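You operate a simulated robot arm through the tools that you are given. There is no shell and no other tool. Be economical: measure what you need, move in short steps, check, and stop when the job is done.

The job below is to be done with a simulated two-armed robot. You get a single attempt, and the scene is never put back.

TASK
Clip the wet board in the hand holder, holding the holder steady, and blow it dry.
Fine: tall can toward the grip; use the air wand; wand back, air off.

It is judged by the outcome, as a careful person would: the job done as asked, and still so three seconds after it is handed in. It fails if anything else is knocked over, pushed out of place, dropped, spilled or broken.

THE ROBOT
Two 7-joint arms with two-finger parallel grippers on one trunk, on a base that drives. Base frame: it is fixed to the floor where the robot stands at the start and does not move with it; the origin is under the middle of the robot, x ahead of it, y to its left, z up. Readings come in mm, degrees, newtons and seconds.
The left shoulder is at the start at [70, 133, 1194], the right one opposite. With the tool pointing down near the work surface each hand reaches from about 100 to 620 mm from the robot's upright axis, wherever it stands, measured 20 degrees to its own side. Places, roughly: air switch [700, -500, 800]; holder clip [500, -300, 800]; pocket of the hand holder [500, -200, 800]. Payload 1.57 kg a hand.
The TCP of each hand is the grasp point between the finger pads, 30 mm short of the fingertips. In the tool frame z runs along the fingers and y along their closing line. The gripper opens to 80 mm. The fingers are 17 mm wide and 12 mm thick; the gripper's body (40 by 82 mm) begins 80 mm behind the TCP.
Orientation is that of the tool frame in the base frame, as [roll, pitch, yaw] about the fixed x, y, z axes, in that order (R = Rz(yaw) Ry(pitch) Rx(roll)). With the fingers straight down and closing along the base's y, the tool's x points along the base's -x, its y along +y and its z along -z.

THE INTERFACE
- The arms move only by the tool servo_tool. It takes "left_steps", "right_steps" or both (then of equal length, played together; a hand with none holds still); each is one flat list of numbers, 7 for each row, row after row: the turn, a rotation vector about the tool's x, y, z in units of 45 degrees (1.0 is 45 degrees), then the shift along the tool's x, y, z in units of 500 mm (1.0 is 500 mm), then the gripper command, from -1 (fully open) to 1 (shut), values between in proportion. In form: [wx, wy, wz, dx, dy, dz, grip, wx, wy, wz, dx, dy, dz, grip, ...]. A call has 1 to 8 rows; each row is the pose to reach, as a shift and turn from the pose commanded when the call began, along the tool's axes at that moment. A call with a number of a shift or a turn outside -1 to 1 is refused whole. Rows are played at 5 a second. More than 50 mm and 8.6 degrees between two rows, or a gripper value outside its range, and nothing of the call is played. Where a pose cannot be reached the arm comes as near as it can. A force on the tool above 40 N (or 10 N above the force at the start of the call, whichever is more), or a blocked arm, ends the call early, and 0.2 s more pass. Each finger travels about 153 mm/s and halts on what it meets, pressing with about 23 N; the grip force reading is that of the motor and also rises with nothing between the fingers. The clock runs only during rows and for 0.2 s after the last one: add rows that repeat a pose to give the fingers time. The reply holds the time, the measured pose of the TCP, the force on the tool along the base axes, the opening and the grip force, in the units named above and with some noise, with the torque about the TCP (base axes, N m) and any sound that the robot's microphone picked up, and new pictures: "views" is both (left out), scene, wrist or none (wrist: the cameras of the hands that moved).
- Cameras (640 x 400 px; columns grow to the right, rows downward): "scene" is now at [123.1, -40.5, 1411.1]; the picture's right is [-0.48, -0.88, 0.00], its down [-0.60, 0.33, -0.73] and it looks along [0.64, -0.35, -0.68] (base axes); focal length 268 px, centre (320, 200). "left" rides on the left gripper at [72, 7, -122] in its tool frame; the picture's right is [-0.09, 1.00, 0.00], its down [-0.84, -0.08, -0.54] and it looks along [-0.54, -0.05, 0.84] (tool axes); focal length 238 px, centre (320, 200). "right" rides on the right gripper at [72, -7, -122] in its tool frame; the picture's right is [0.09, 1.00, 0.00], its down [-0.84, 0.08, -0.54] and it looks along [-0.54, 0.05, 0.84] (tool axes); focal length 238 px, centre (320, 200). There is no depth. A picture from a camera that has moved, and an enlarged one, comes with that camera's place and axes in the base frame and with its lens.
- raise_lower(by): slides the trunk up (or, below 0, down) by that many mm; the arms and the scene camera ride with it, the base frame stays. It gives what a move gives, with no picture.
- roll_base(legs): drives the robot by 1 to 6 legs, each [ahead, left, turn to the left] in mm, mm and degrees, along the robot's own axes; the way and the turn of a leg run together, so that a leg with both is an arc; at most 1500 mm and 180 degrees a leg. The arms and the cameras ride along, it lands a little off, and it stops where it bumps. It gives what a move gives, and a new picture of the scene camera.
- turn_head(pan, tilt): turns the head with the scene camera to pan (to the left, within 86 degrees either way) and tilt (down, from -29 to 69), counted from straight ahead of the robot. It gives what a move gives, and a new picture of the scene camera.
- enlarge(camera, box): a new picture of the part [left, top, right, bottom] of that camera's present view, enlarged. No time passes.
- hand_in(): hands the job in; it is judged then, once.

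Work in short steps. Places have to be worked out from the pictures, the camera data and where the tool is seen: move nearer, look again, correct. Check each grasp and each placing, and mend what went wrong. You have 120 turns and 260 pictures in all, those below and enlarged ones among them. Open the grippers and draw the arms clear of the work before you hand the job in, unless the task says otherwise; then end with one line.

The tools are called after "Emit:" as a command line: name --argument value ..., lists and objects as JSON in quotes. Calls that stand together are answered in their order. servo_tool: Moves the arms, as the interface text tells. Its arguments: {"type":"object","properties":{"left_steps":{"type":"array"},"right_steps":{"type":"array"},"views":{"type":"string","enum":["both","scene","wrist","none"]}},"required":[]} The other tools are called the same way: raise_lower (by) slides the trunk up or down; roll_base (legs) drives the base; turn_head (pan, tilt) turns the head that bears the scene camera; enlarge (camera, box) takes an enlarged picture of a part of a camera's view; hand_in () hands the job in.

At the start:

```text
clock: 0.0
left_position: [495.4, -66.8, 1167.4]
left_tool_rot: [180.0, 0.0, -180.0]
left_contact_force: [-0.7, 0.6, 0.6]
left_moment: [0.0, -0.02, -0.02]
left_width: 79.7
left_finger_force: 0.0
right_position: [339.5, -418.7, 1094.9]
right_tool_rot: [-179.8, -0.1, -180.0]
right_contact_force: [-0.2, 0.3, -0.5]
right_moment: [-0.03, 0.01, -0.01]
right_width: 80.1
right_finger_force: 0.0
trunk travel left (down, up): [-768.0, 172.0]
robot x, y, heading: [-1.1, 2.3, -0.2]
head pan, tilt: [-28.6, 42.7]
```

scene: 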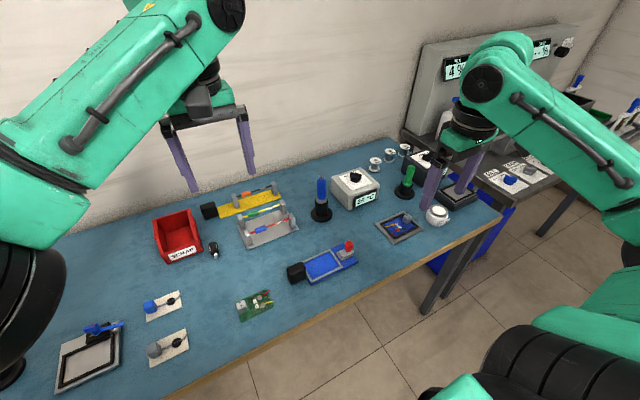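
right: 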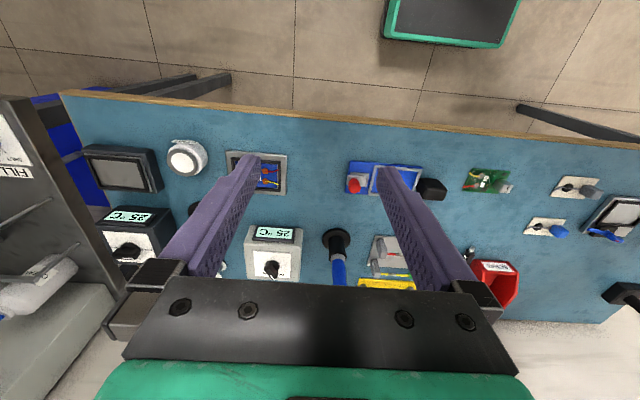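
left: 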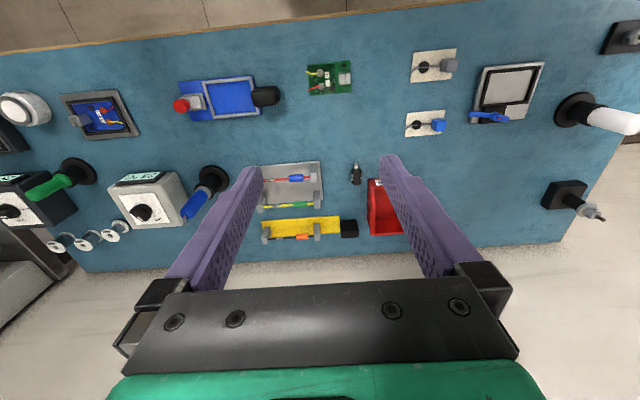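

The holder (blue, black grip, red clip) is at scene (325,265), and a green board and a blue board are both candidates for the wet one. I'll enlarge the views to identify things.

Emit:
enlarge --camera "scene" --box '[220, 150, 480, 320]'

Emit:
enlarge --camera "left" --box '[0, 40, 360, 250]'

Emit:
enlarge --camera "right" --box '[60, 80, 340, 280]'

Emit:
enlarge --camera "left" --box '[380, 0, 640, 250]'

```text
2.35 times, centred on (350, 235) of scene
camera zoom: at [123.1, -40.5, 1411.1], right [-0.48, -0.88, 0.0], down [-0.6, 0.33, -0.73], along [0.64, -0.35, -0.68], focal length 632 px, centre (249, 118)
```

zoom: 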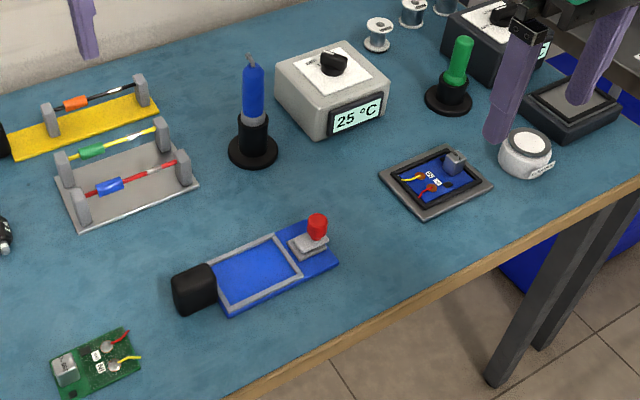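

```text
1.78 times, centred on (180, 145) of left
camera zoom: at [423.9, -60.5, 1287.6], right [0.09, 1.0, 0.0], down [0.84, -0.08, 0.54], along [0.54, -0.05, -0.84], focal length 424 px, centre (569, 298)
```

zoom: 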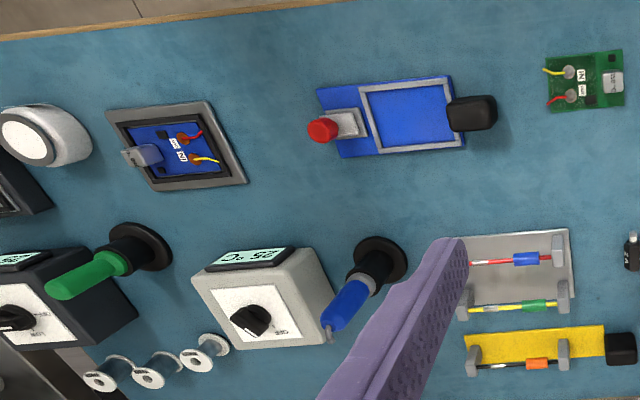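

```text
2.00 times, centred on (200, 180) of right
camera zoom: at [268.9, -425.2, 1217.7], right [-0.09, 1.0, 0.0], down [0.84, 0.08, 0.54], along [0.54, 0.05, -0.84], focal length 477 px, centre (560, 240)
```

zoom: 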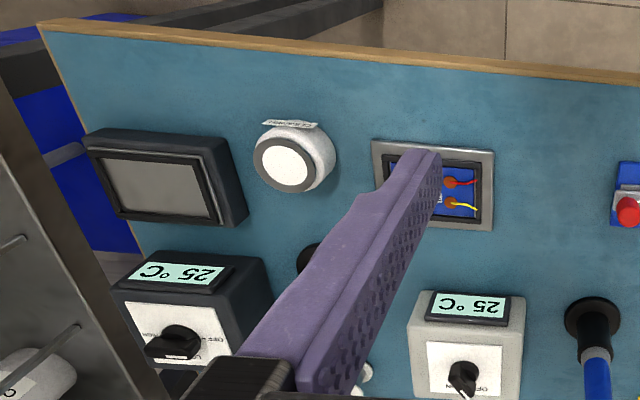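

```text
1.60 times, centred on (510, 125) of left
camera zoom: at [423.9, -60.5, 1287.6], right [0.09, 1.0, 0.0], down [0.84, -0.08, 0.54], along [0.54, -0.05, -0.84], focal length 381 px, centre (16, 320)
```

zoom: 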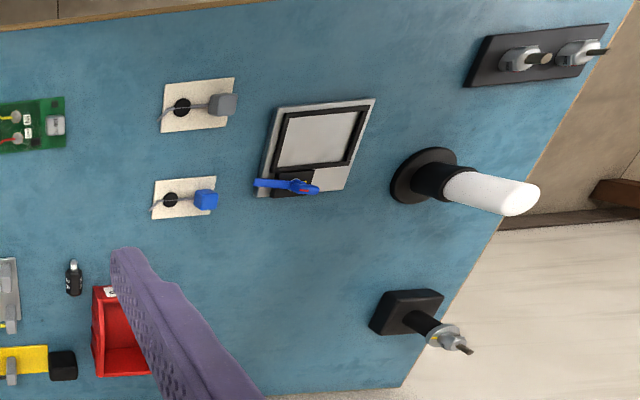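

The rough air switch place falls on the pale box. I'll zoom tighter to read its labels and look at the two boards and the clip.

Emit:
enlarge --camera "scene" --box '[330, 160, 394, 200]'

Emit:
enlarge --camera "scene" --box '[370, 200, 434, 250]'

Emit:
enlarge --camera "scene" --box '[284, 230, 364, 290]'

Emit:
enlarge --camera "scene" --box '[225, 280, 289, 324]'

Emit:
enlarge --camera "left" --box '[60, 80, 140, 145]'

Emit:
enlarge --camera "scene" --box '[380, 130, 500, 240]'

```text
10.00 times, centred on (362, 180) of scene
camera zoom: at [123.1, -40.5, 1411.1], right [-0.48, -0.88, 0.0], down [-0.6, 0.33, -0.73], along [0.64, -0.35, -0.68], focal length 2684 px, centre (-100, 400)
```

zoom: 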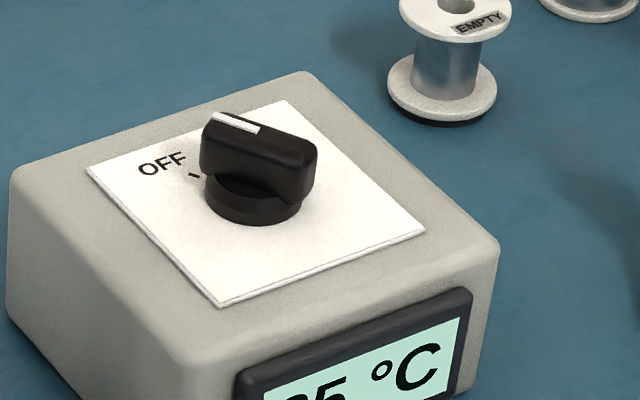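

```text
8.00 times, centred on (402, 225) of scene
camera zoom: at [123.1, -40.5, 1411.1], right [-0.48, -0.88, 0.0], down [-0.6, 0.33, -0.73], along [0.64, -0.35, -0.68], focal length 2147 px, centre (-336, 0)
```

zoom: 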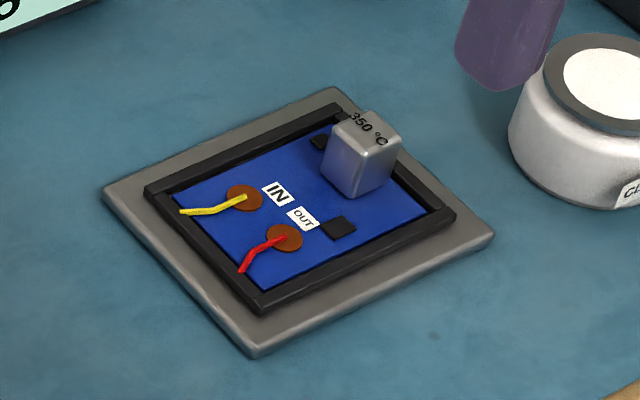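

```text
6.67 times, centred on (324, 260) of scene
camera zoom: at [123.1, -40.5, 1411.1], right [-0.48, -0.88, 0.0], down [-0.6, 0.33, -0.73], along [0.64, -0.35, -0.68], focal length 1790 px, centre (293, -200)
```

zoom: 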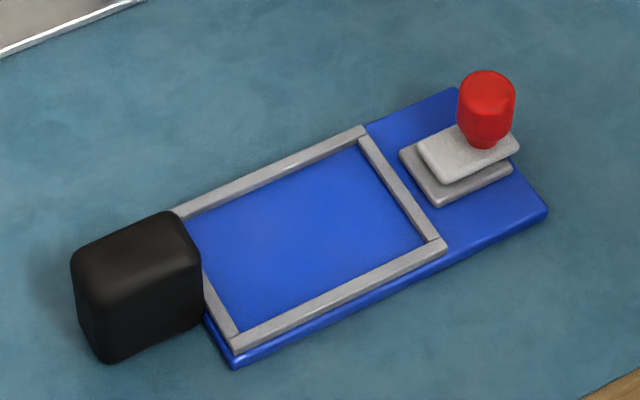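

```text
9.09 times, centred on (257, 302) of scene
camera zoom: at [123.1, -40.5, 1411.1], right [-0.48, -0.88, 0.0], down [-0.6, 0.33, -0.73], along [0.64, -0.35, -0.68], focal length 2440 px, centre (893, -727)
```

zoom: 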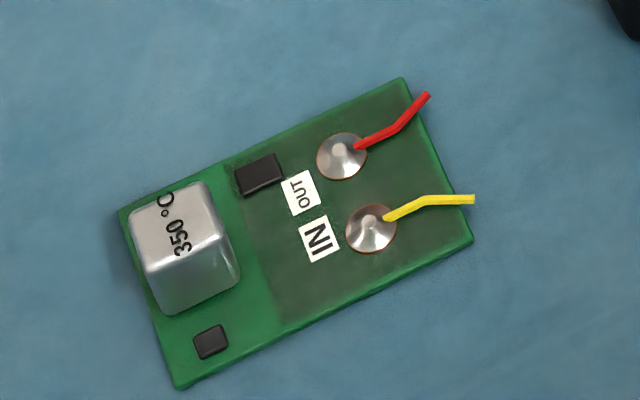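

```text
6.15 times, centred on (100, 112) of left
camera zoom: at [423.9, -60.5, 1287.6], right [0.09, 1.0, 0.0], down [0.84, -0.08, 0.54], along [0.54, -0.05, -0.84], focal length 1467 px, centre (1674, 738)
```

zoom: 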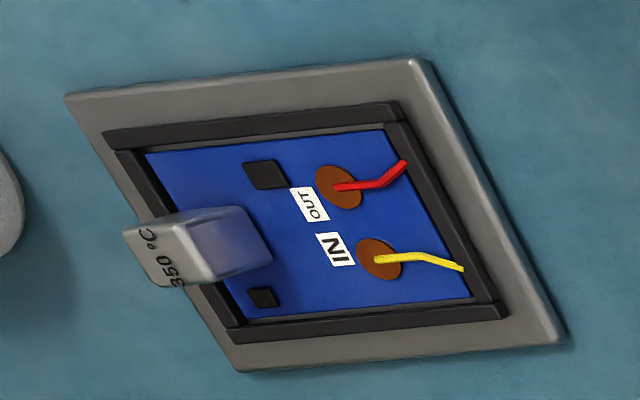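

```text
3.64 times, centred on (440, 185) of scene
camera zoom: at [123.1, -40.5, 1411.1], right [-0.48, -0.88, 0.0], down [-0.6, 0.33, -0.73], along [0.64, -0.35, -0.68], focal length 976 px, centre (-116, 254)
```

zoom: 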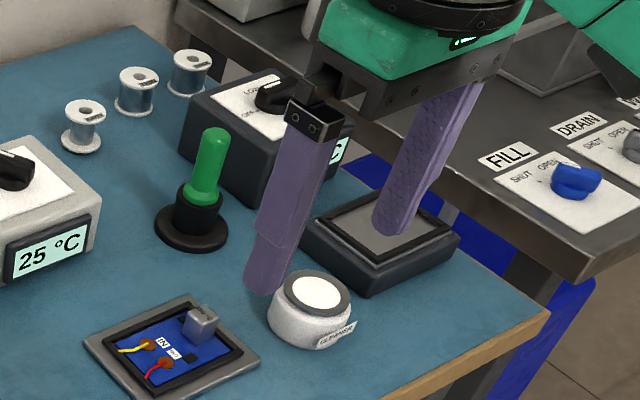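

The green board has a dark damp patch, so it is the wet one. The air switch location matches the pale box, but I'll check both stations and wands more closely.

Emit:
enlarge --camera "scene" --box '[300, 165, 348, 225]'

Emit:
enlarge --camera "scene" --box '[385, 145, 475, 205]'

Emit:
enlarge --camera "left" --box '[100, 150, 240, 240]'

Emit:
enlarge --camera "right" --box '[90, 190, 190, 290]'

Emit:
enlarge --camera "right" --box '[230, 210, 370, 290]'

Emit:
enlarge --camera "left" --box '[295, 50, 365, 110]'

```text
6.67 times, centred on (324, 195) of scene
camera zoom: at [123.1, -40.5, 1411.1], right [-0.48, -0.88, 0.0], down [-0.6, 0.33, -0.73], along [0.64, -0.35, -0.68], focal length 1790 px, centre (293, 233)
```

zoom: 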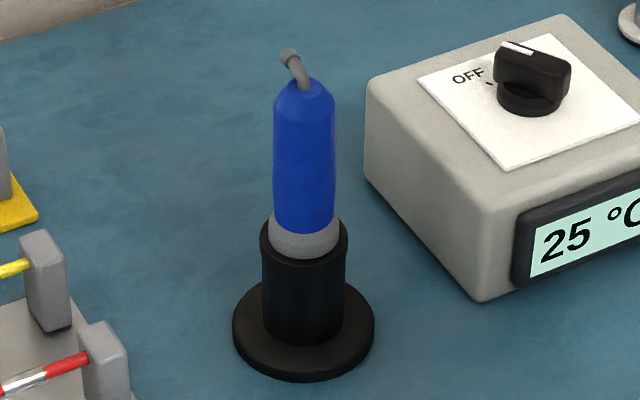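

```text
6.67 times, centred on (430, 175) of scene
camera zoom: at [123.1, -40.5, 1411.1], right [-0.48, -0.88, 0.0], down [-0.6, 0.33, -0.73], along [0.64, -0.35, -0.68], focal length 1790 px, centre (-413, 367)
```

zoom: 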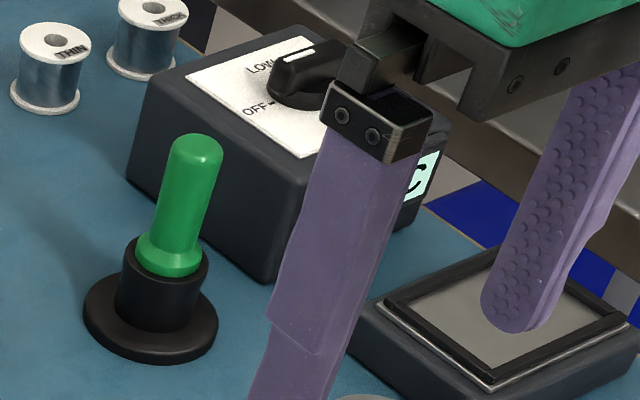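

```text
4.44 times, centred on (170, 195) of left
camera zoom: at [423.9, -60.5, 1287.6], right [0.09, 1.0, 0.0], down [0.84, -0.08, 0.54], along [0.54, -0.05, -0.84], focal length 1059 px, centre (987, 222)
```

zoom: 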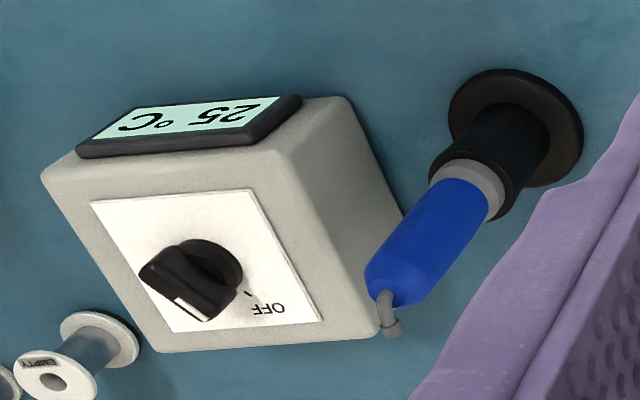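

```text
4.00 times, centred on (140, 240) of right
camera zoom: at [268.9, -425.2, 1217.7], right [-0.09, 1.0, 0.0], down [0.84, 0.08, 0.54], along [0.54, 0.05, -0.84], focal length 953 px, centre (1040, 40)
```

zoom: 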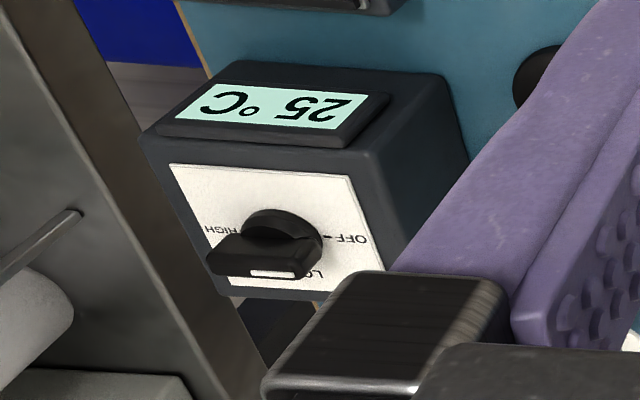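

```text
4.57 times, centred on (300, 250) of right
camera zoom: at [268.9, -425.2, 1217.7], right [-0.09, 1.0, 0.0], down [0.84, 0.08, 0.54], along [0.54, 0.05, -0.84], focal length 1090 px, centre (411, -29)
```

zoom: 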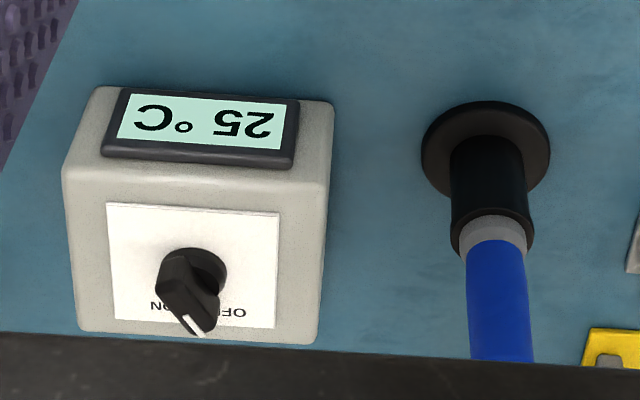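

```text
6.67 times, centred on (330, 80) of left
camera zoom: at [423.9, -60.5, 1287.6], right [0.09, 1.0, 0.0], down [0.84, -0.08, 0.54], along [0.54, -0.05, -0.84], focal length 1589 px, centre (253, 1000)
```

zoom: 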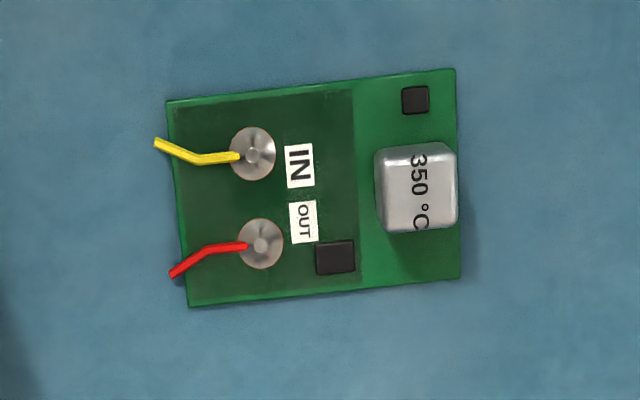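

The wet board is the green one, its can already at the +y end like the holder's grip, and the pale OFF/ON box with the blue hose-tailed wand is the air. I'll shift the base 150 mm right so that board, grip and clip are in comfortable reach, and look down at the table edge.

Emit:
roll_base --legs '[[0, -150, 0]]'

Emit:
turn_head --pan 0 --tilt 60

```text
clock: 1.4
left_position: [495.0, -213.9, 1166.9]
left_tool_rot: [-179.9, 0.0, -179.9]
left_contact_force: [-0.2, 0.4, -0.4]
left_moment: [-0.03, 0.01, 0.0]
left_width: 79.9
left_finger_force: 0.0
right_position: [340.2, -566.0, 1096.6]
right_tool_rot: [-179.8, 0.0, 179.9]
right_contact_force: [0.0, 0.9, -0.4]
right_moment: [-0.04, 0.01, 0.02]
right_width: 80.2
right_finger_force: 0.1
trunk travel left (down, up): [-768.0, 172.0]
robot x, y, heading: [-0.4, -149.3, -0.1]
head pan, tilt: [-28.6, 42.7]
camera scene: at [123.1, -187.7, 1411.2], right [-0.48, -0.88, 0.0], down [-0.6, 0.32, -0.74], along [0.65, -0.35, -0.68], focal length 268 px, centre (320, 200)
```

scene: 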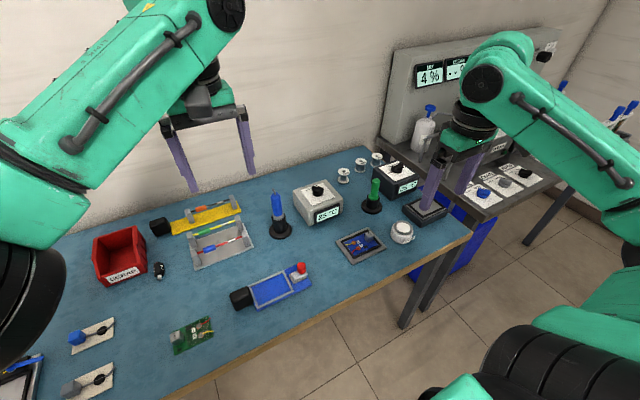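

```text
clock: 2.3
left_position: [495.9, -217.6, 1166.5]
left_tool_rot: [-180.0, 0.0, -179.9]
left_contact_force: [-0.2, 1.6, -0.6]
left_moment: [0.02, 0.02, -0.03]
left_width: 80.1
left_finger_force: 0.0
right_position: [338.8, -569.6, 1095.4]
right_tool_rot: [-179.9, 0.0, 179.9]
right_contact_force: [-0.4, 0.5, -1.1]
right_moment: [0.02, -0.01, 0.0]
right_width: 79.9
right_finger_force: 0.0
trunk travel left (down, up): [-768.0, 172.0]
robot x, y, heading: [0.5, -149.0, -0.2]
head pan, tilt: [0.0, 60.0]
camera scene: at [116.8, -151.0, 1388.4], right [0.0, -1.0, 0.0], down [-0.87, 0.0, -0.5], along [0.5, 0.0, -0.87], focal length 268 px, centre (320, 200)
```

scene: 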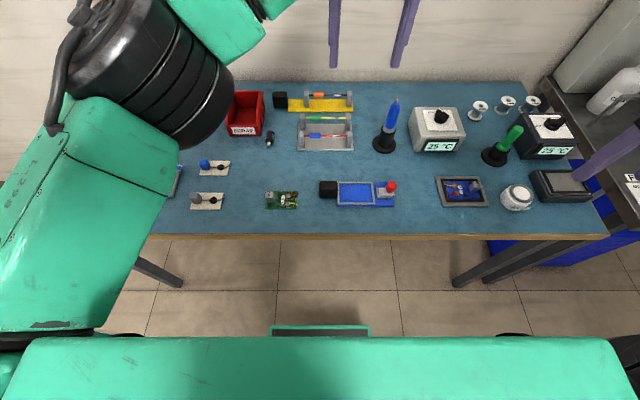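

From this overhead view: board ≈(479,-45), pocket ≈(496,-249), grip ≈(503,-172), red clip ≈(497,-338), table z≈757. I'll bring the left hand over the board, lower, while turning it 45° of the 90° needed to close along x on the can.

Emit:
servo_tool --left_steps '[0, 0, -0.125, 0.004, 0.042, 0.05, -1, 0, 0, -0.25, 0.008, 0.084, 0.1, -1, 0, 0, -0.375, 0.012, 0.126, 0.15, -1, 0, 0, -0.5, 0.016, 0.168, 0.2, -1, 0, 0, -0.625, 0.02, 0.21, 0.25, -1, 0, 0, -0.75, 0.024, 0.252, 0.3, -1, 0, 0, -0.875, 0.028, 0.294, 0.35, -1, 0, 0, -1, 0.032, 0.336, 0.4, -1]' --views "wrist"

```text
clock: 4.1
left_position: [479.4, -48.6, 966.9]
left_tool_rot: [-179.9, 0.0, -135.0]
left_contact_force: [0.0, 0.1, -0.8]
left_moment: [-0.02, 0.0, 0.04]
left_width: 80.0
left_finger_force: 0.0
right_position: [338.9, -568.1, 1094.9]
right_tool_rot: [-180.0, 0.1, -179.9]
right_contact_force: [0.0, 0.1, 0.0]
right_moment: [-0.01, 0.02, 0.0]
right_width: 80.2
right_finger_force: 0.0
trunk travel left (down, up): [-768.0, 172.0]
robot x, y, heading: [-2.6, -150.4, 0.1]
head pan, tilt: [0.0, 60.0]
camera left: at [423.4, -94.7, 1087.3], right [-0.64, 0.77, 0.0], down [0.64, 0.54, 0.54], along [0.42, 0.35, -0.84], focal length 238 px, centre (320, 200)
```

left: 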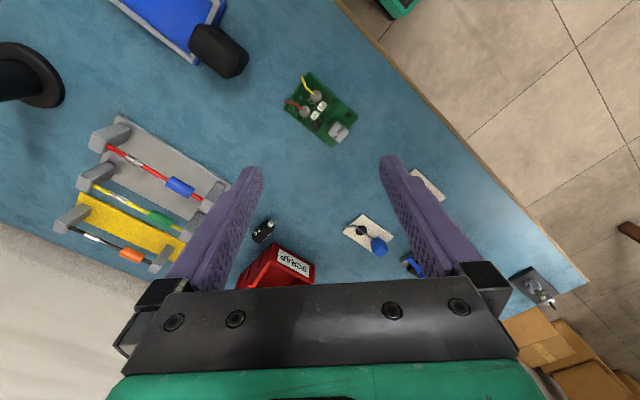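

The can is near (480,-21). I'll finish the turn to yaw -90 and move down to about z 890 above it for a closer look.

Emit:
servo_tool --left_steps '[0, 0, -0.17, -0.006, 0.006, 0.025, -1, 0, 0, -0.34, -0.012, 0.012, 0.05, -1, 0, 0, -0.51, -0.018, 0.018, 0.08, -1, 0, 0, -0.68, -0.026, 0.026, 0.11, -1, 0, 0, -0.85, -0.032, 0.032, 0.14, -1, 0, 0, -1, -0.038, 0.038, 0.16, -1]' --views "wrist"

Emit:
enlarge --camera "left" --box '[250, 70, 410, 170]'

```text
clock: 5.5
left_position: [478.4, -21.4, 884.5]
left_tool_rot: [179.9, 0.0, -89.8]
left_contact_force: [-0.4, -0.6, -0.7]
left_moment: [-0.02, 0.01, 0.0]
left_width: 80.1
left_finger_force: 0.0
right_position: [340.1, -569.6, 1095.4]
right_tool_rot: [-180.0, 0.0, -180.0]
right_contact_force: [0.1, -0.2, 0.1]
right_moment: [0.02, -0.01, 0.0]
right_width: 79.9
right_finger_force: 0.0
trunk travel left (down, up): [-768.0, 172.0]
robot x, y, heading: [-4.6, -149.1, 0.1]
head pan, tilt: [0.0, 60.0]
camera left: at [472.4, -94.3, 1006.8], right [-1.0, 0.09, 0.0], down [0.08, 0.84, 0.54], along [0.05, 0.54, -0.84], focal length 238 px, centre (320, 200)
```

left: 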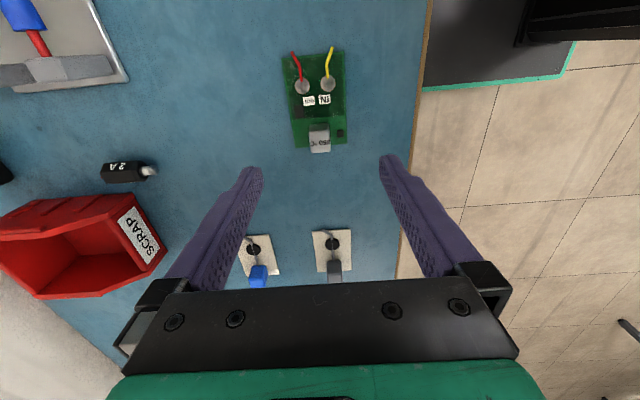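

```text
4.00 times, centred on (330, 120) of left
camera zoom: at [472.4, -94.3, 1006.8], right [-1.0, 0.09, 0.0], down [0.08, 0.84, 0.54], along [0.05, 0.54, -0.84], focal length 953 px, centre (280, 520)
```

zoom: 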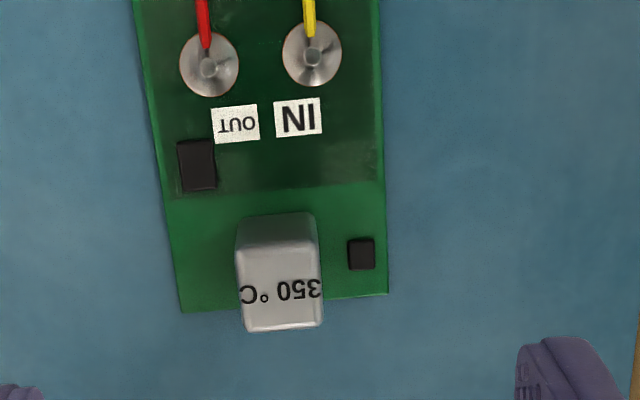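

The can is at about (479,-17.5), 20 × 22 mm, z 759–784, and the board is aligned within a degree or so. I'll descend to TCP z≈797 (tips ~7 mm above the board).

Emit:
servo_tool --left_steps '[0, 0, 0, -0.003, 0, 0.06, -1, 0, 0, 0, -0.004, 0, 0.12, -1, 0, 0, 0, -0.004, 0, 0.15, -1, 0, 0, 0, -0.004, -0.001, 0.174, -1, 0, 0, 0, -0.004, -0.001, 0.174, -1]' --views "wrist"

```text
clock: 6.7
left_position: [480.9, -19.7, 799.0]
left_tool_rot: [180.0, 0.1, -89.8]
left_contact_force: [0.5, -0.7, 0.4]
left_moment: [0.0, 0.0, 0.04]
left_width: 79.8
left_finger_force: 0.0
right_position: [339.1, -568.5, 1096.6]
right_tool_rot: [-179.9, 0.1, -180.0]
right_contact_force: [0.1, -0.7, -0.3]
right_moment: [-0.02, -0.02, -0.01]
right_width: 80.0
right_finger_force: 0.1
trunk travel left (down, up): [-768.0, 172.0]
robot x, y, heading: [1.5, -151.8, 0.2]
head pan, tilt: [0.0, 60.0]
camera left: at [473.9, -92.5, 919.9], right [-1.0, 0.09, 0.0], down [0.08, 0.84, 0.54], along [0.05, 0.54, -0.84], focal length 238 px, centre (320, 200)
```

left: 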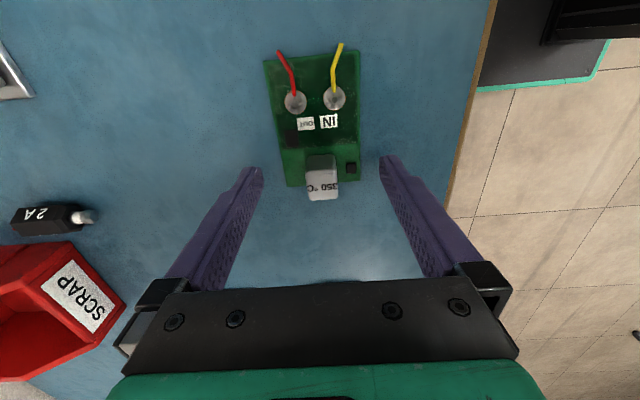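

The can sits centred between the fingers. Closing on it.

Emit:
servo_tool --left_steps '[0, 0, 0, 0, 0, 0.003, 0, 0, 0, 0, 0, 0, 0.003, 0.6, 0, 0, 0, 0, 0, 0.003, 1, 0, 0, 0, 0, 0, 0.003, 1, 0, 0, 0, 0, 0, 0.003, 1]' --views "wrist"

Emit:
enlarge --camera "left" --box '[240, 40, 400, 220]'

```text
clock: 7.9
left_position: [480.5, -20.4, 798.2]
left_tool_rot: [-180.0, 0.0, -89.9]
left_contact_force: [1.3, 1.1, 1.0]
left_moment: [0.04, 0.0, 0.01]
left_width: 19.2
left_finger_force: 23.2
right_position: [339.7, -568.9, 1095.3]
right_tool_rot: [-179.9, 0.1, -179.9]
right_contact_force: [-0.3, -0.3, 0.4]
right_moment: [0.02, 0.0, -0.01]
right_width: 79.9
right_finger_force: 0.1
trunk travel left (down, up): [-768.0, 172.0]
robot x, y, heading: [-2.8, -151.6, -0.0]
head pan, tilt: [0.0, 60.0]
camera left: at [473.9, -92.1, 918.5], right [-1.0, 0.09, 0.0], down [0.08, 0.84, 0.54], along [0.05, 0.54, -0.84], focal length 238 px, centre (320, 200)
```

left: 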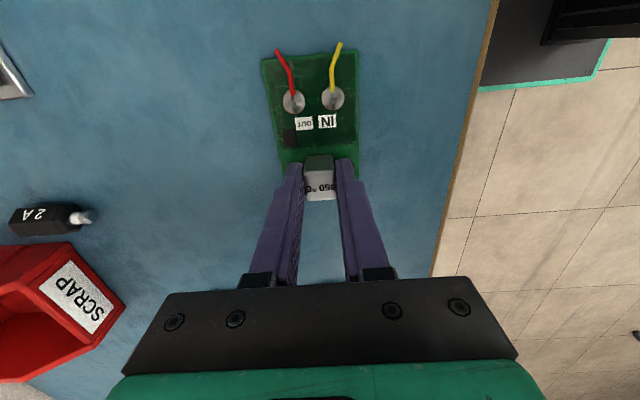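

```text
2.22 times, centred on (320, 130) of left
camera zoom: at [473.9, -92.1, 918.5], right [-1.0, 0.09, 0.0], down [0.08, 0.84, 0.54], along [0.05, 0.54, -0.84], focal length 530 px, centre (320, 356)
```

zoom: 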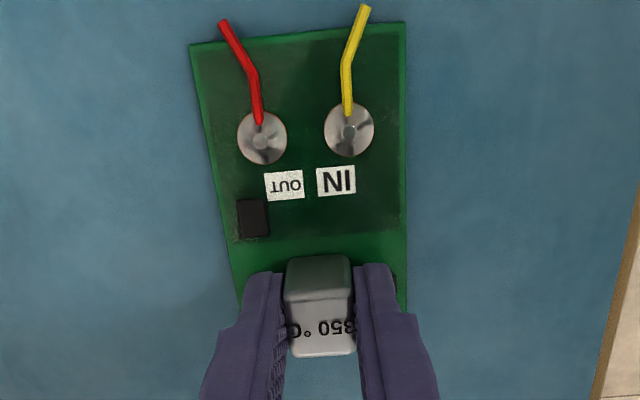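

Gripped the can (19.2 mm, 23 N). The board centre lies ~27 mm toward -y from the TCP. Lift and check.

Emit:
servo_tool --left_steps '[0, 0, 0, 0, 0, -0.02, 1, 0, 0, 0, 0, 0, -0.06, 1, 0, 0, 0, 0, 0, -0.12, 1, 0, 0, 0, 0.04, 0, -0.18, 1, 0, 0, 0, 0.1, 0, -0.22, 1, 0, 0, 0, 0.16, -0.01, -0.24, 1]' --views "both"

Emit:
enlarge --camera "scene" --box '[240, 60, 460, 240]'

```text
clock: 9.3
left_position: [484.3, -101.4, 919.2]
left_tool_rot: [179.9, 0.1, -89.9]
left_contact_force: [1.1, -0.2, 0.4]
left_moment: [0.02, -0.01, -0.05]
left_width: 0.0
left_finger_force: 21.2
right_position: [339.9, -571.1, 1094.2]
right_tool_rot: [-180.0, -0.1, 180.0]
right_contact_force: [0.2, 0.6, 0.5]
right_moment: [0.04, -0.01, 0.01]
right_width: 80.1
right_finger_force: 0.1
trunk travel left (down, up): [-768.0, 172.0]
robot x, y, heading: [2.5, -151.6, -0.1]
head pan, tilt: [0.0, 60.0]
camera scene: at [117.0, -153.1, 1388.3], right [0.0, -1.0, 0.0], down [-0.87, 0.0, -0.5], along [0.5, 0.0, -0.87], focal length 268 px, centre (320, 200)
camera left: at [479.1, -173.3, 1039.5], right [-1.0, 0.09, 0.0], down [0.08, 0.84, 0.54], along [0.05, 0.54, -0.84], focal length 238 px, centre (320, 200)
```

scene: 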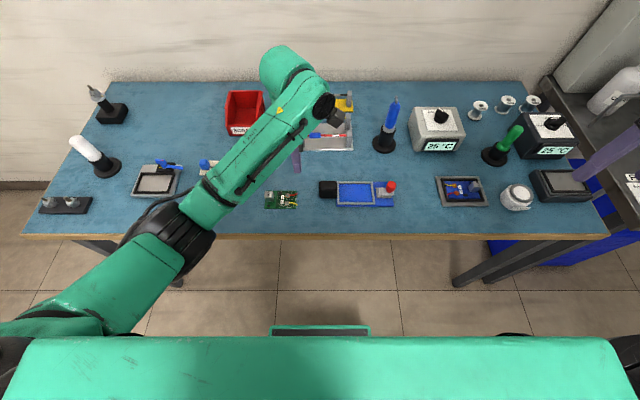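
left: 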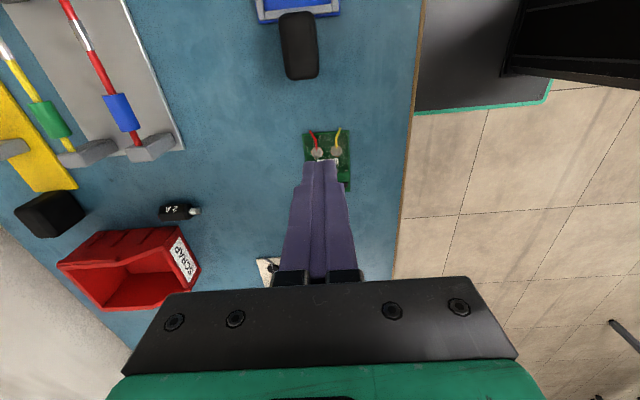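

```text
2.22 times, centred on (350, 150) of scene
camera zoom: at [117.0, -153.1, 1388.3], right [0.0, -1.0, 0.0], down [-0.87, 0.0, -0.5], along [0.5, 0.0, -0.87], focal length 596 px, centre (253, 311)
```

zoom: 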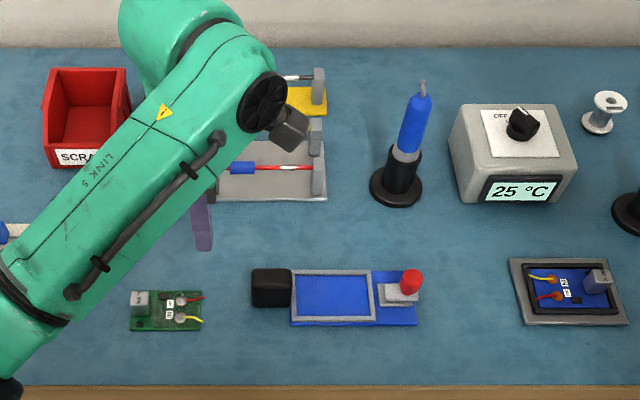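

The grip slipped off during the lift; the board still lies on the table. I'll go back above it with open fingers and look before trying deeper and slower.

Emit:
servo_tool --left_steps '[0, 0, 0, -0.08, 0.005, 0, -1, 0, 0, 0, -0.158, 0.008, 0, -1, 0, 0, 0, -0.158, 0.008, 0.06, -1, 0, 0, 0, -0.158, 0.008, 0.12, -1, 0, 0, 0, -0.158, 0.008, 0.14, -1]' --views "wrist"

Emit:
enlarge --camera "left" --box '[240, 40, 400, 220]'

```text
clock: 10.5
left_position: [481.0, -20.3, 848.3]
left_tool_rot: [-179.9, 0.0, -90.0]
left_contact_force: [0.5, 0.2, -0.2]
left_moment: [-0.03, 0.0, -0.01]
left_width: 80.1
left_finger_force: 0.0
right_position: [340.3, -569.2, 1096.5]
right_tool_rot: [-179.9, 0.2, -179.9]
right_contact_force: [0.4, 0.0, -1.0]
right_moment: [-0.01, -0.02, -0.01]
right_width: 79.9
right_finger_force: 0.2
trunk travel left (down, up): [-768.0, 172.0]
robot x, y, heading: [-0.7, -149.8, 0.1]
head pan, tilt: [0.0, 60.0]
camera left: at [474.2, -92.1, 968.8], right [-1.0, 0.09, 0.0], down [0.08, 0.84, 0.54], along [0.05, 0.54, -0.84], focal length 238 px, centre (320, 200)
```

left: 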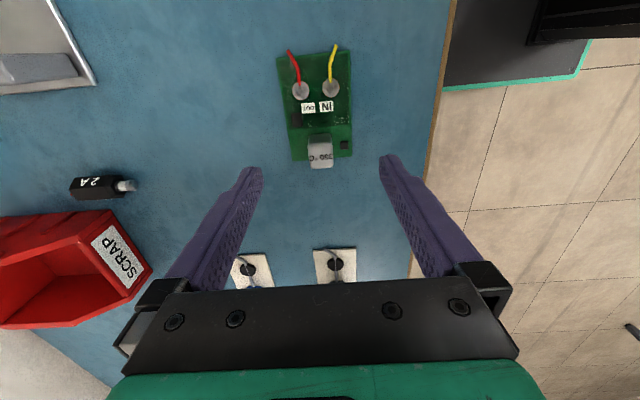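

```text
2.22 times, centred on (320, 130) of left
camera zoom: at [474.2, -92.1, 968.8], right [-1.0, 0.09, 0.0], down [0.08, 0.84, 0.54], along [0.05, 0.54, -0.84], focal length 530 px, centre (320, 356)
```

zoom: 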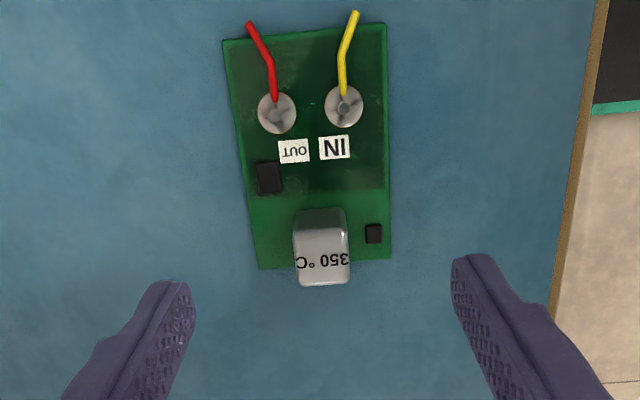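

Board unmoved. Descend deeper (TCP z≈794), centre on the can, close, then lift only 4 mm slowly and look.

Emit:
servo_tool --left_steps '[0, 0, 0, -0.005, 0.002, 0.06, -1, 0, 0, 0, -0.005, 0.002, 0.1, -1, 0, 0, 0, -0.005, 0.002, 0.109, -0.5, 0, 0, 0, -0.005, 0.002, 0.109, 0.3, 0, 0, 0, -0.005, 0.002, 0.109, 1, 0, 0, 0, -0.005, 0.002, 0.109, 1, 0, 0, 0, -0.005, 0.002, 0.105, 1, 0, 0, 0, -0.005, 0.002, 0.098, 1]' --views "wrist"

Emit:
enlarge --camera "left" --box '[240, 40, 400, 220]'

```text
clock: 12.3
left_position: [480.7, -17.9, 798.4]
left_tool_rot: [179.9, 0.0, -89.8]
left_contact_force: [-0.6, -0.3, -0.4]
left_moment: [0.06, -0.02, 0.0]
left_width: 19.2
left_finger_force: 23.3
right_position: [339.4, -569.4, 1094.8]
right_tool_rot: [-179.9, -0.1, -180.0]
right_contact_force: [-0.1, -0.9, -0.5]
right_moment: [0.02, -0.01, 0.0]
right_width: 79.8
right_finger_force: 0.1
trunk travel left (down, up): [-768.0, 172.0]
robot x, y, heading: [0.3, -148.2, -0.1]
head pan, tilt: [0.0, 60.0]
camera left: at [473.5, -89.6, 919.6], right [-1.0, 0.09, 0.0], down [0.08, 0.84, 0.54], along [0.05, 0.54, -0.84], focal length 238 px, centre (320, 200)
```

left: 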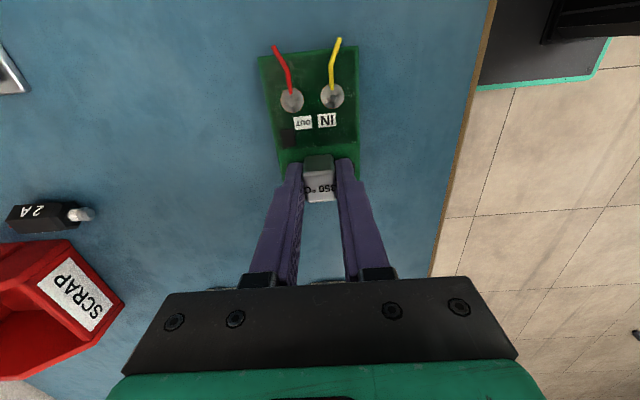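

```text
2.22 times, centred on (320, 130) of left
camera zoom: at [473.5, -89.6, 919.6], right [-1.0, 0.09, 0.0], down [0.08, 0.84, 0.54], along [0.05, 0.54, -0.84], focal length 530 px, centre (320, 356)
```

zoom: 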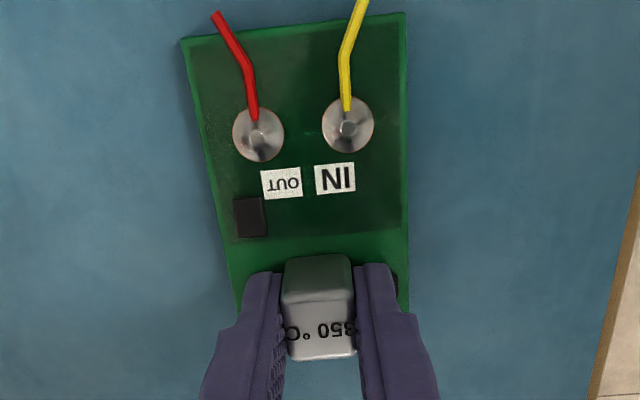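

It seems to come up with the hand now. Continue lifting slowly.

Emit:
servo_tool --left_steps '[0, 0, 0, 0, 0, -0.005, 1, 0, 0, 0, 0, 0, -0.012, 1, 0, 0, 0, 0, 0, -0.02, 1, 0, 0, 0, 0, 0, -0.028, 1, 0, 0, 0, 0, 0, -0.036, 1, 0, 0, 0, 0, 0, -0.044, 1]' --views "wrist"

```text
clock: 13.7
left_position: [479.4, -19.3, 821.1]
left_tool_rot: [-180.0, 0.1, -89.9]
left_contact_force: [0.5, -0.3, -0.4]
left_moment: [0.0, -0.02, 0.01]
left_width: 19.4
left_finger_force: 23.2
right_position: [340.4, -568.7, 1095.7]
right_tool_rot: [-179.9, 0.0, 180.0]
right_contact_force: [0.3, 0.4, -0.1]
right_moment: [0.01, -0.01, -0.03]
right_width: 80.0
right_finger_force: 0.1
trunk travel left (down, up): [-768.0, 172.0]
robot x, y, heading: [1.8, -153.9, -0.1]
head pan, tilt: [0.0, 60.0]
camera left: at [473.6, -90.8, 942.0], right [-1.0, 0.09, 0.0], down [0.08, 0.84, 0.54], along [0.05, 0.54, -0.84], focal length 238 px, centre (320, 200)
```

left: 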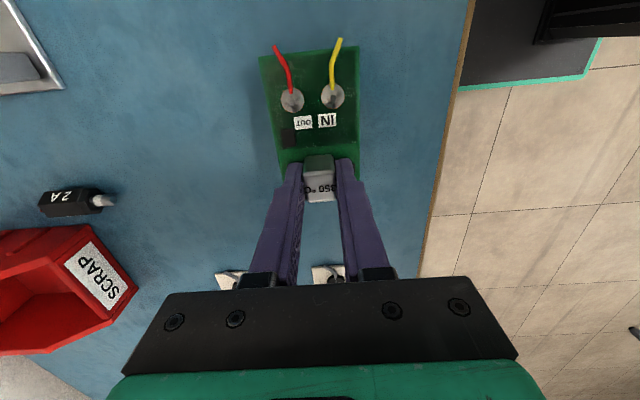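

Held level. Raise slowly to z≈870 and start toward the holder at modest speed.

Emit:
servo_tool --left_steps '[0, 0, 0, 0, 0, -0.015, 1, 0, 0, 0, 0, 0, -0.035, 1, 0, 0, 0, 0.01, 0, -0.055, 1, 0, 0, 0, 0.03, 0, -0.075, 1, 0, 0, 0, 0.055, 0, -0.09, 1, 0, 0, 0, 0.08, 0, -0.1, 1, 0, 0, 0, 0.1, 0, -0.1, 1, 0, 0, 0, 0.11, 0, -0.1, 1]' --views "wrist"

```text
clock: 15.5
left_position: [479.7, -64.6, 868.2]
left_tool_rot: [180.0, 1.0, -89.5]
left_contact_force: [0.6, 0.1, -0.4]
left_moment: [-0.01, 0.01, 0.03]
left_width: 19.5
left_finger_force: 22.7
right_position: [340.4, -569.5, 1095.6]
right_tool_rot: [-179.9, 0.0, -180.0]
right_contact_force: [-0.3, -0.3, -0.3]
right_moment: [-0.03, 0.03, 0.02]
right_width: 79.7
right_finger_force: 0.0
trunk travel left (down, up): [-768.0, 172.0]
robot x, y, heading: [-0.1, -151.0, 0.1]
head pan, tilt: [0.0, 60.0]
camera left: at [474.4, -138.4, 987.8], right [-1.0, 0.08, 0.0], down [0.07, 0.83, 0.56], along [0.04, 0.56, -0.83], focal length 238 px, centre (320, 200)
```

left: 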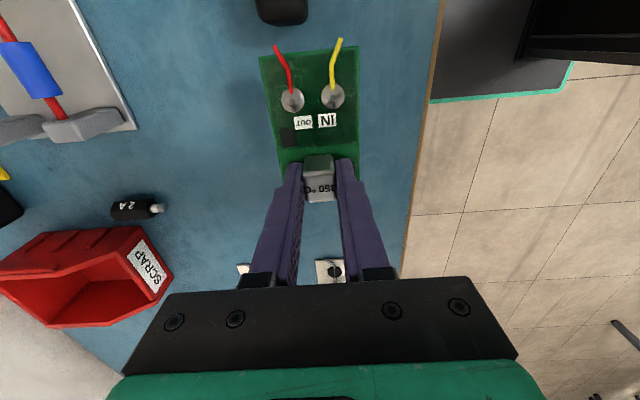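

The pose lags slightly (maybe a joint limit); continue carefully toward -y.

Emit:
servo_tool --left_steps '[0, 0, 0, 0.02, 0, 0, 1, 0, 0, 0, 0.045, 0, 0, 1, 0, 0, 0, 0.07, 0, 0, 1, 0, 0, 0, 0.09, 0, 0, 1, 0, 0, 0, 0.1, 0, 0, 1, 0, 0, 0, 0.1, 0, 0, 1]' --views "both"

```text
clock: 16.5
left_position: [491.2, -41.6, 854.6]
left_tool_rot: [-179.8, 7.4, -85.7]
left_contact_force: [-0.2, 0.4, -0.9]
left_moment: [0.0, -0.01, -0.01]
left_width: 19.0
left_finger_force: 23.4
right_position: [339.4, -569.1, 1094.9]
right_tool_rot: [-179.9, 0.0, -179.9]
right_contact_force: [0.3, -0.1, 0.0]
right_moment: [0.01, -0.03, -0.01]
right_width: 80.0
right_finger_force: 0.0
trunk travel left (down, up): [-768.0, 172.0]
robot x, y, heading: [1.8, -148.4, -0.1]
head pan, tilt: [0.0, 60.0]
stopped in row 4 (left hand): the arm was blocked; the commanded pose is now the measured one
camera scene: at [117.0, -150.9, 1388.4], right [0.0, -1.0, 0.0], down [-0.87, 0.0, -0.5], along [0.5, 0.0, -0.87], focal length 268 px, centre (320, 200)
camera left: at [489.5, -129.1, 965.3], right [-1.0, 0.02, 0.01], down [0.02, 0.76, 0.64], along [0.01, 0.64, -0.76], focal length 238 px, centre (320, 200)
```

scene: 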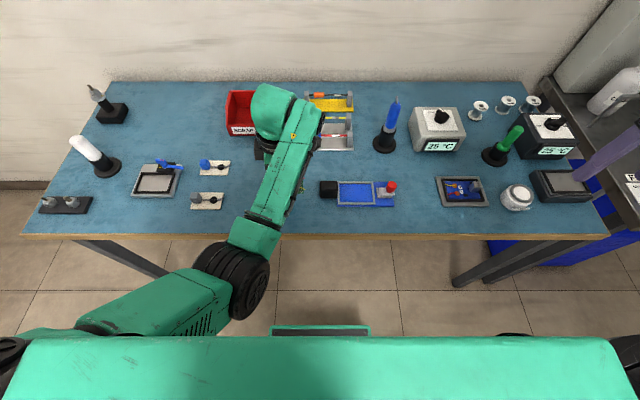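
left: 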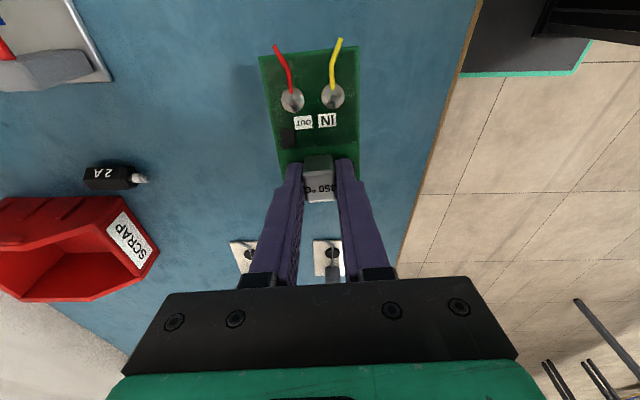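

The left wrist hit a joint limit, so I'll restore it to the upright, comfortable pose near y≈-25 and carry the board by driving the base instead.

Emit:
servo_tool --left_steps '[0, 0.04, 0.024, -0.009, 0.005, -0.006, 1, 0, 0.08, 0.048, -0.018, 0.01, -0.013, 1, 0, 0.12, 0.072, -0.028, 0.015, -0.019, 1, 0, 0.164, 0.096, -0.037, 0.0195, -0.0255, 1, 0, 0.164, 0.096, -0.037, 0.0195, -0.0255, 1]' --views "both"

```text
clock: 17.7
left_position: [480.6, -12.2, 869.3]
left_tool_rot: [-179.7, 1.7, -89.4]
left_contact_force: [0.4, -0.6, -1.2]
left_moment: [0.01, -0.02, -0.02]
left_width: 19.2
left_finger_force: 22.9
right_position: [340.0, -569.0, 1095.7]
right_tool_rot: [-179.9, 0.0, -179.9]
right_contact_force: [0.3, 1.1, -0.1]
right_moment: [-0.03, 0.02, 0.02]
right_width: 79.8
right_finger_force: 0.0
trunk travel left (down, up): [-768.0, 172.0]
robot x, y, heading: [-0.2, -148.2, 0.1]
head pan, tilt: [0.0, 60.0]
camera scene: at [117.0, -150.9, 1388.4], right [0.0, -1.0, 0.0], down [-0.87, 0.0, -0.5], along [0.5, 0.0, -0.87], focal length 268 px, centre (320, 200)
camera left: at [474.7, -87.0, 988.7], right [-1.0, 0.08, 0.0], down [0.07, 0.82, 0.57], along [0.05, 0.56, -0.82], focal length 238 px, centre (320, 200)
```

scene: 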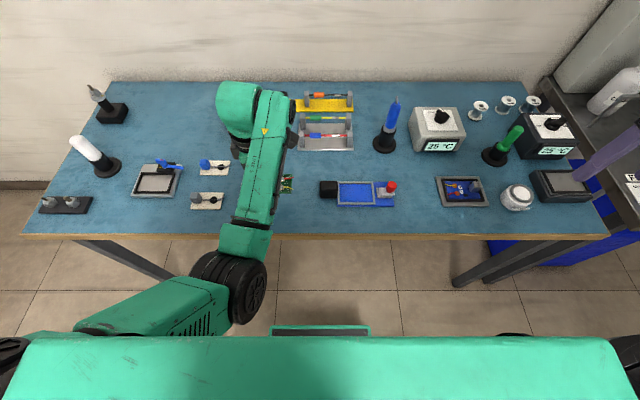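
left: 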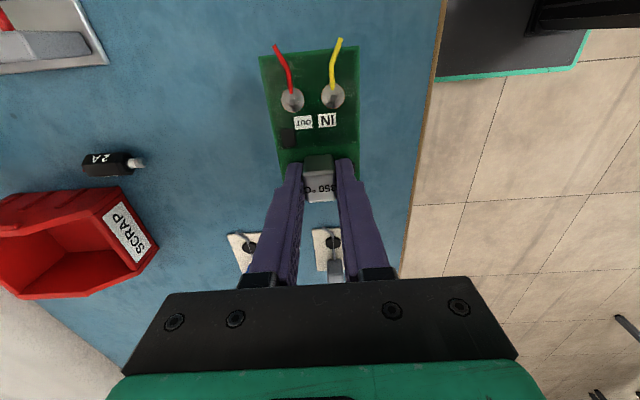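

Before driving I'll draw the right hand 150 mm inward (away from the other bench) and trim the left tilt.

Emit:
servo_tool --right_steps '[0, 0, 0, 0, 0.06, 0, -1, 0, 0, 0, 0, 0.12, 0, -1, 0, 0, 0, 0, 0.18, 0, -1, 0, 0, 0, 0, 0.24, 0, -1, 0, 0, 0, 0, 0.3, 0, -1]' --left_steps '[0, 0.01, 0, -0.004, 0, 0, 1, 0, 0.02, 0, -0.008, 0, 0, 1, 0, 0.03, 0, -0.012, 0, 0, 1, 0, 0.038, 0.01, -0.016, 0, 0, 1, 0, 0.038, 0.01, -0.016, 0, 0, 1]' --views "none"

Emit:
turn_head --pan -60 --tilt 40

```text
clock: 19.1
left_position: [480.6, 12.2, 865.9]
left_tool_rot: [-180.0, 1.6, -88.9]
left_contact_force: [0.0, -0.7, 0.1]
left_moment: [0.02, 0.01, 0.05]
left_width: 19.2
left_finger_force: 23.2
right_position: [339.1, -418.3, 1094.4]
right_tool_rot: [-179.9, 0.0, 180.0]
right_contact_force: [0.7, 0.1, 0.8]
right_moment: [0.0, 0.0, 0.0]
right_width: 79.7
right_finger_force: 0.1
trunk travel left (down, up): [-768.0, 172.0]
robot x, y, heading: [-1.2, -151.7, -0.0]
head pan, tilt: [0.0, 60.0]
stopped in row 5 (left hand): the arm was blocked; the commanded pose is now the measured one
```

```text
clock: 20.4
left_position: [479.9, 12.8, 864.8]
left_tool_rot: [179.9, 1.5, -89.1]
left_contact_force: [-0.1, -0.2, -0.6]
left_moment: [0.03, 0.02, 0.01]
left_width: 19.2
left_finger_force: 22.6
right_position: [339.5, -418.2, 1094.4]
right_tool_rot: [-179.9, 0.0, 180.0]
right_contact_force: [0.6, 0.3, -0.6]
right_moment: [0.0, -0.01, -0.01]
right_width: 80.1
right_finger_force: 0.3
trunk travel left (down, up): [-768.0, 172.0]
robot x, y, heading: [-1.9, -150.5, 0.1]
head pan, tilt: [-60.0, 40.0]
camera scene: at [92.9, -224.3, 1415.1], right [-0.87, -0.5, 0.0], down [-0.32, 0.56, -0.77], along [0.38, -0.66, -0.64], focal length 268 px, centre (320, 200)
```

scene: 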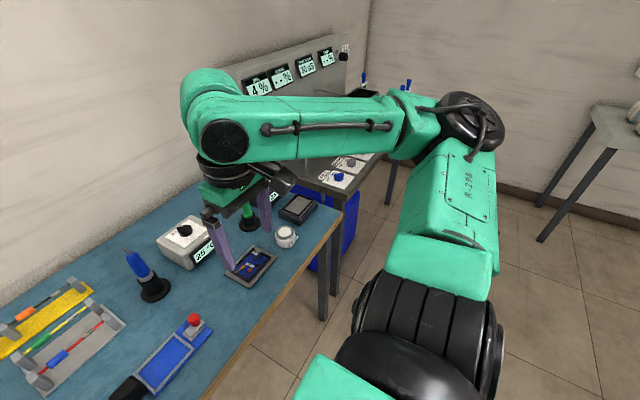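

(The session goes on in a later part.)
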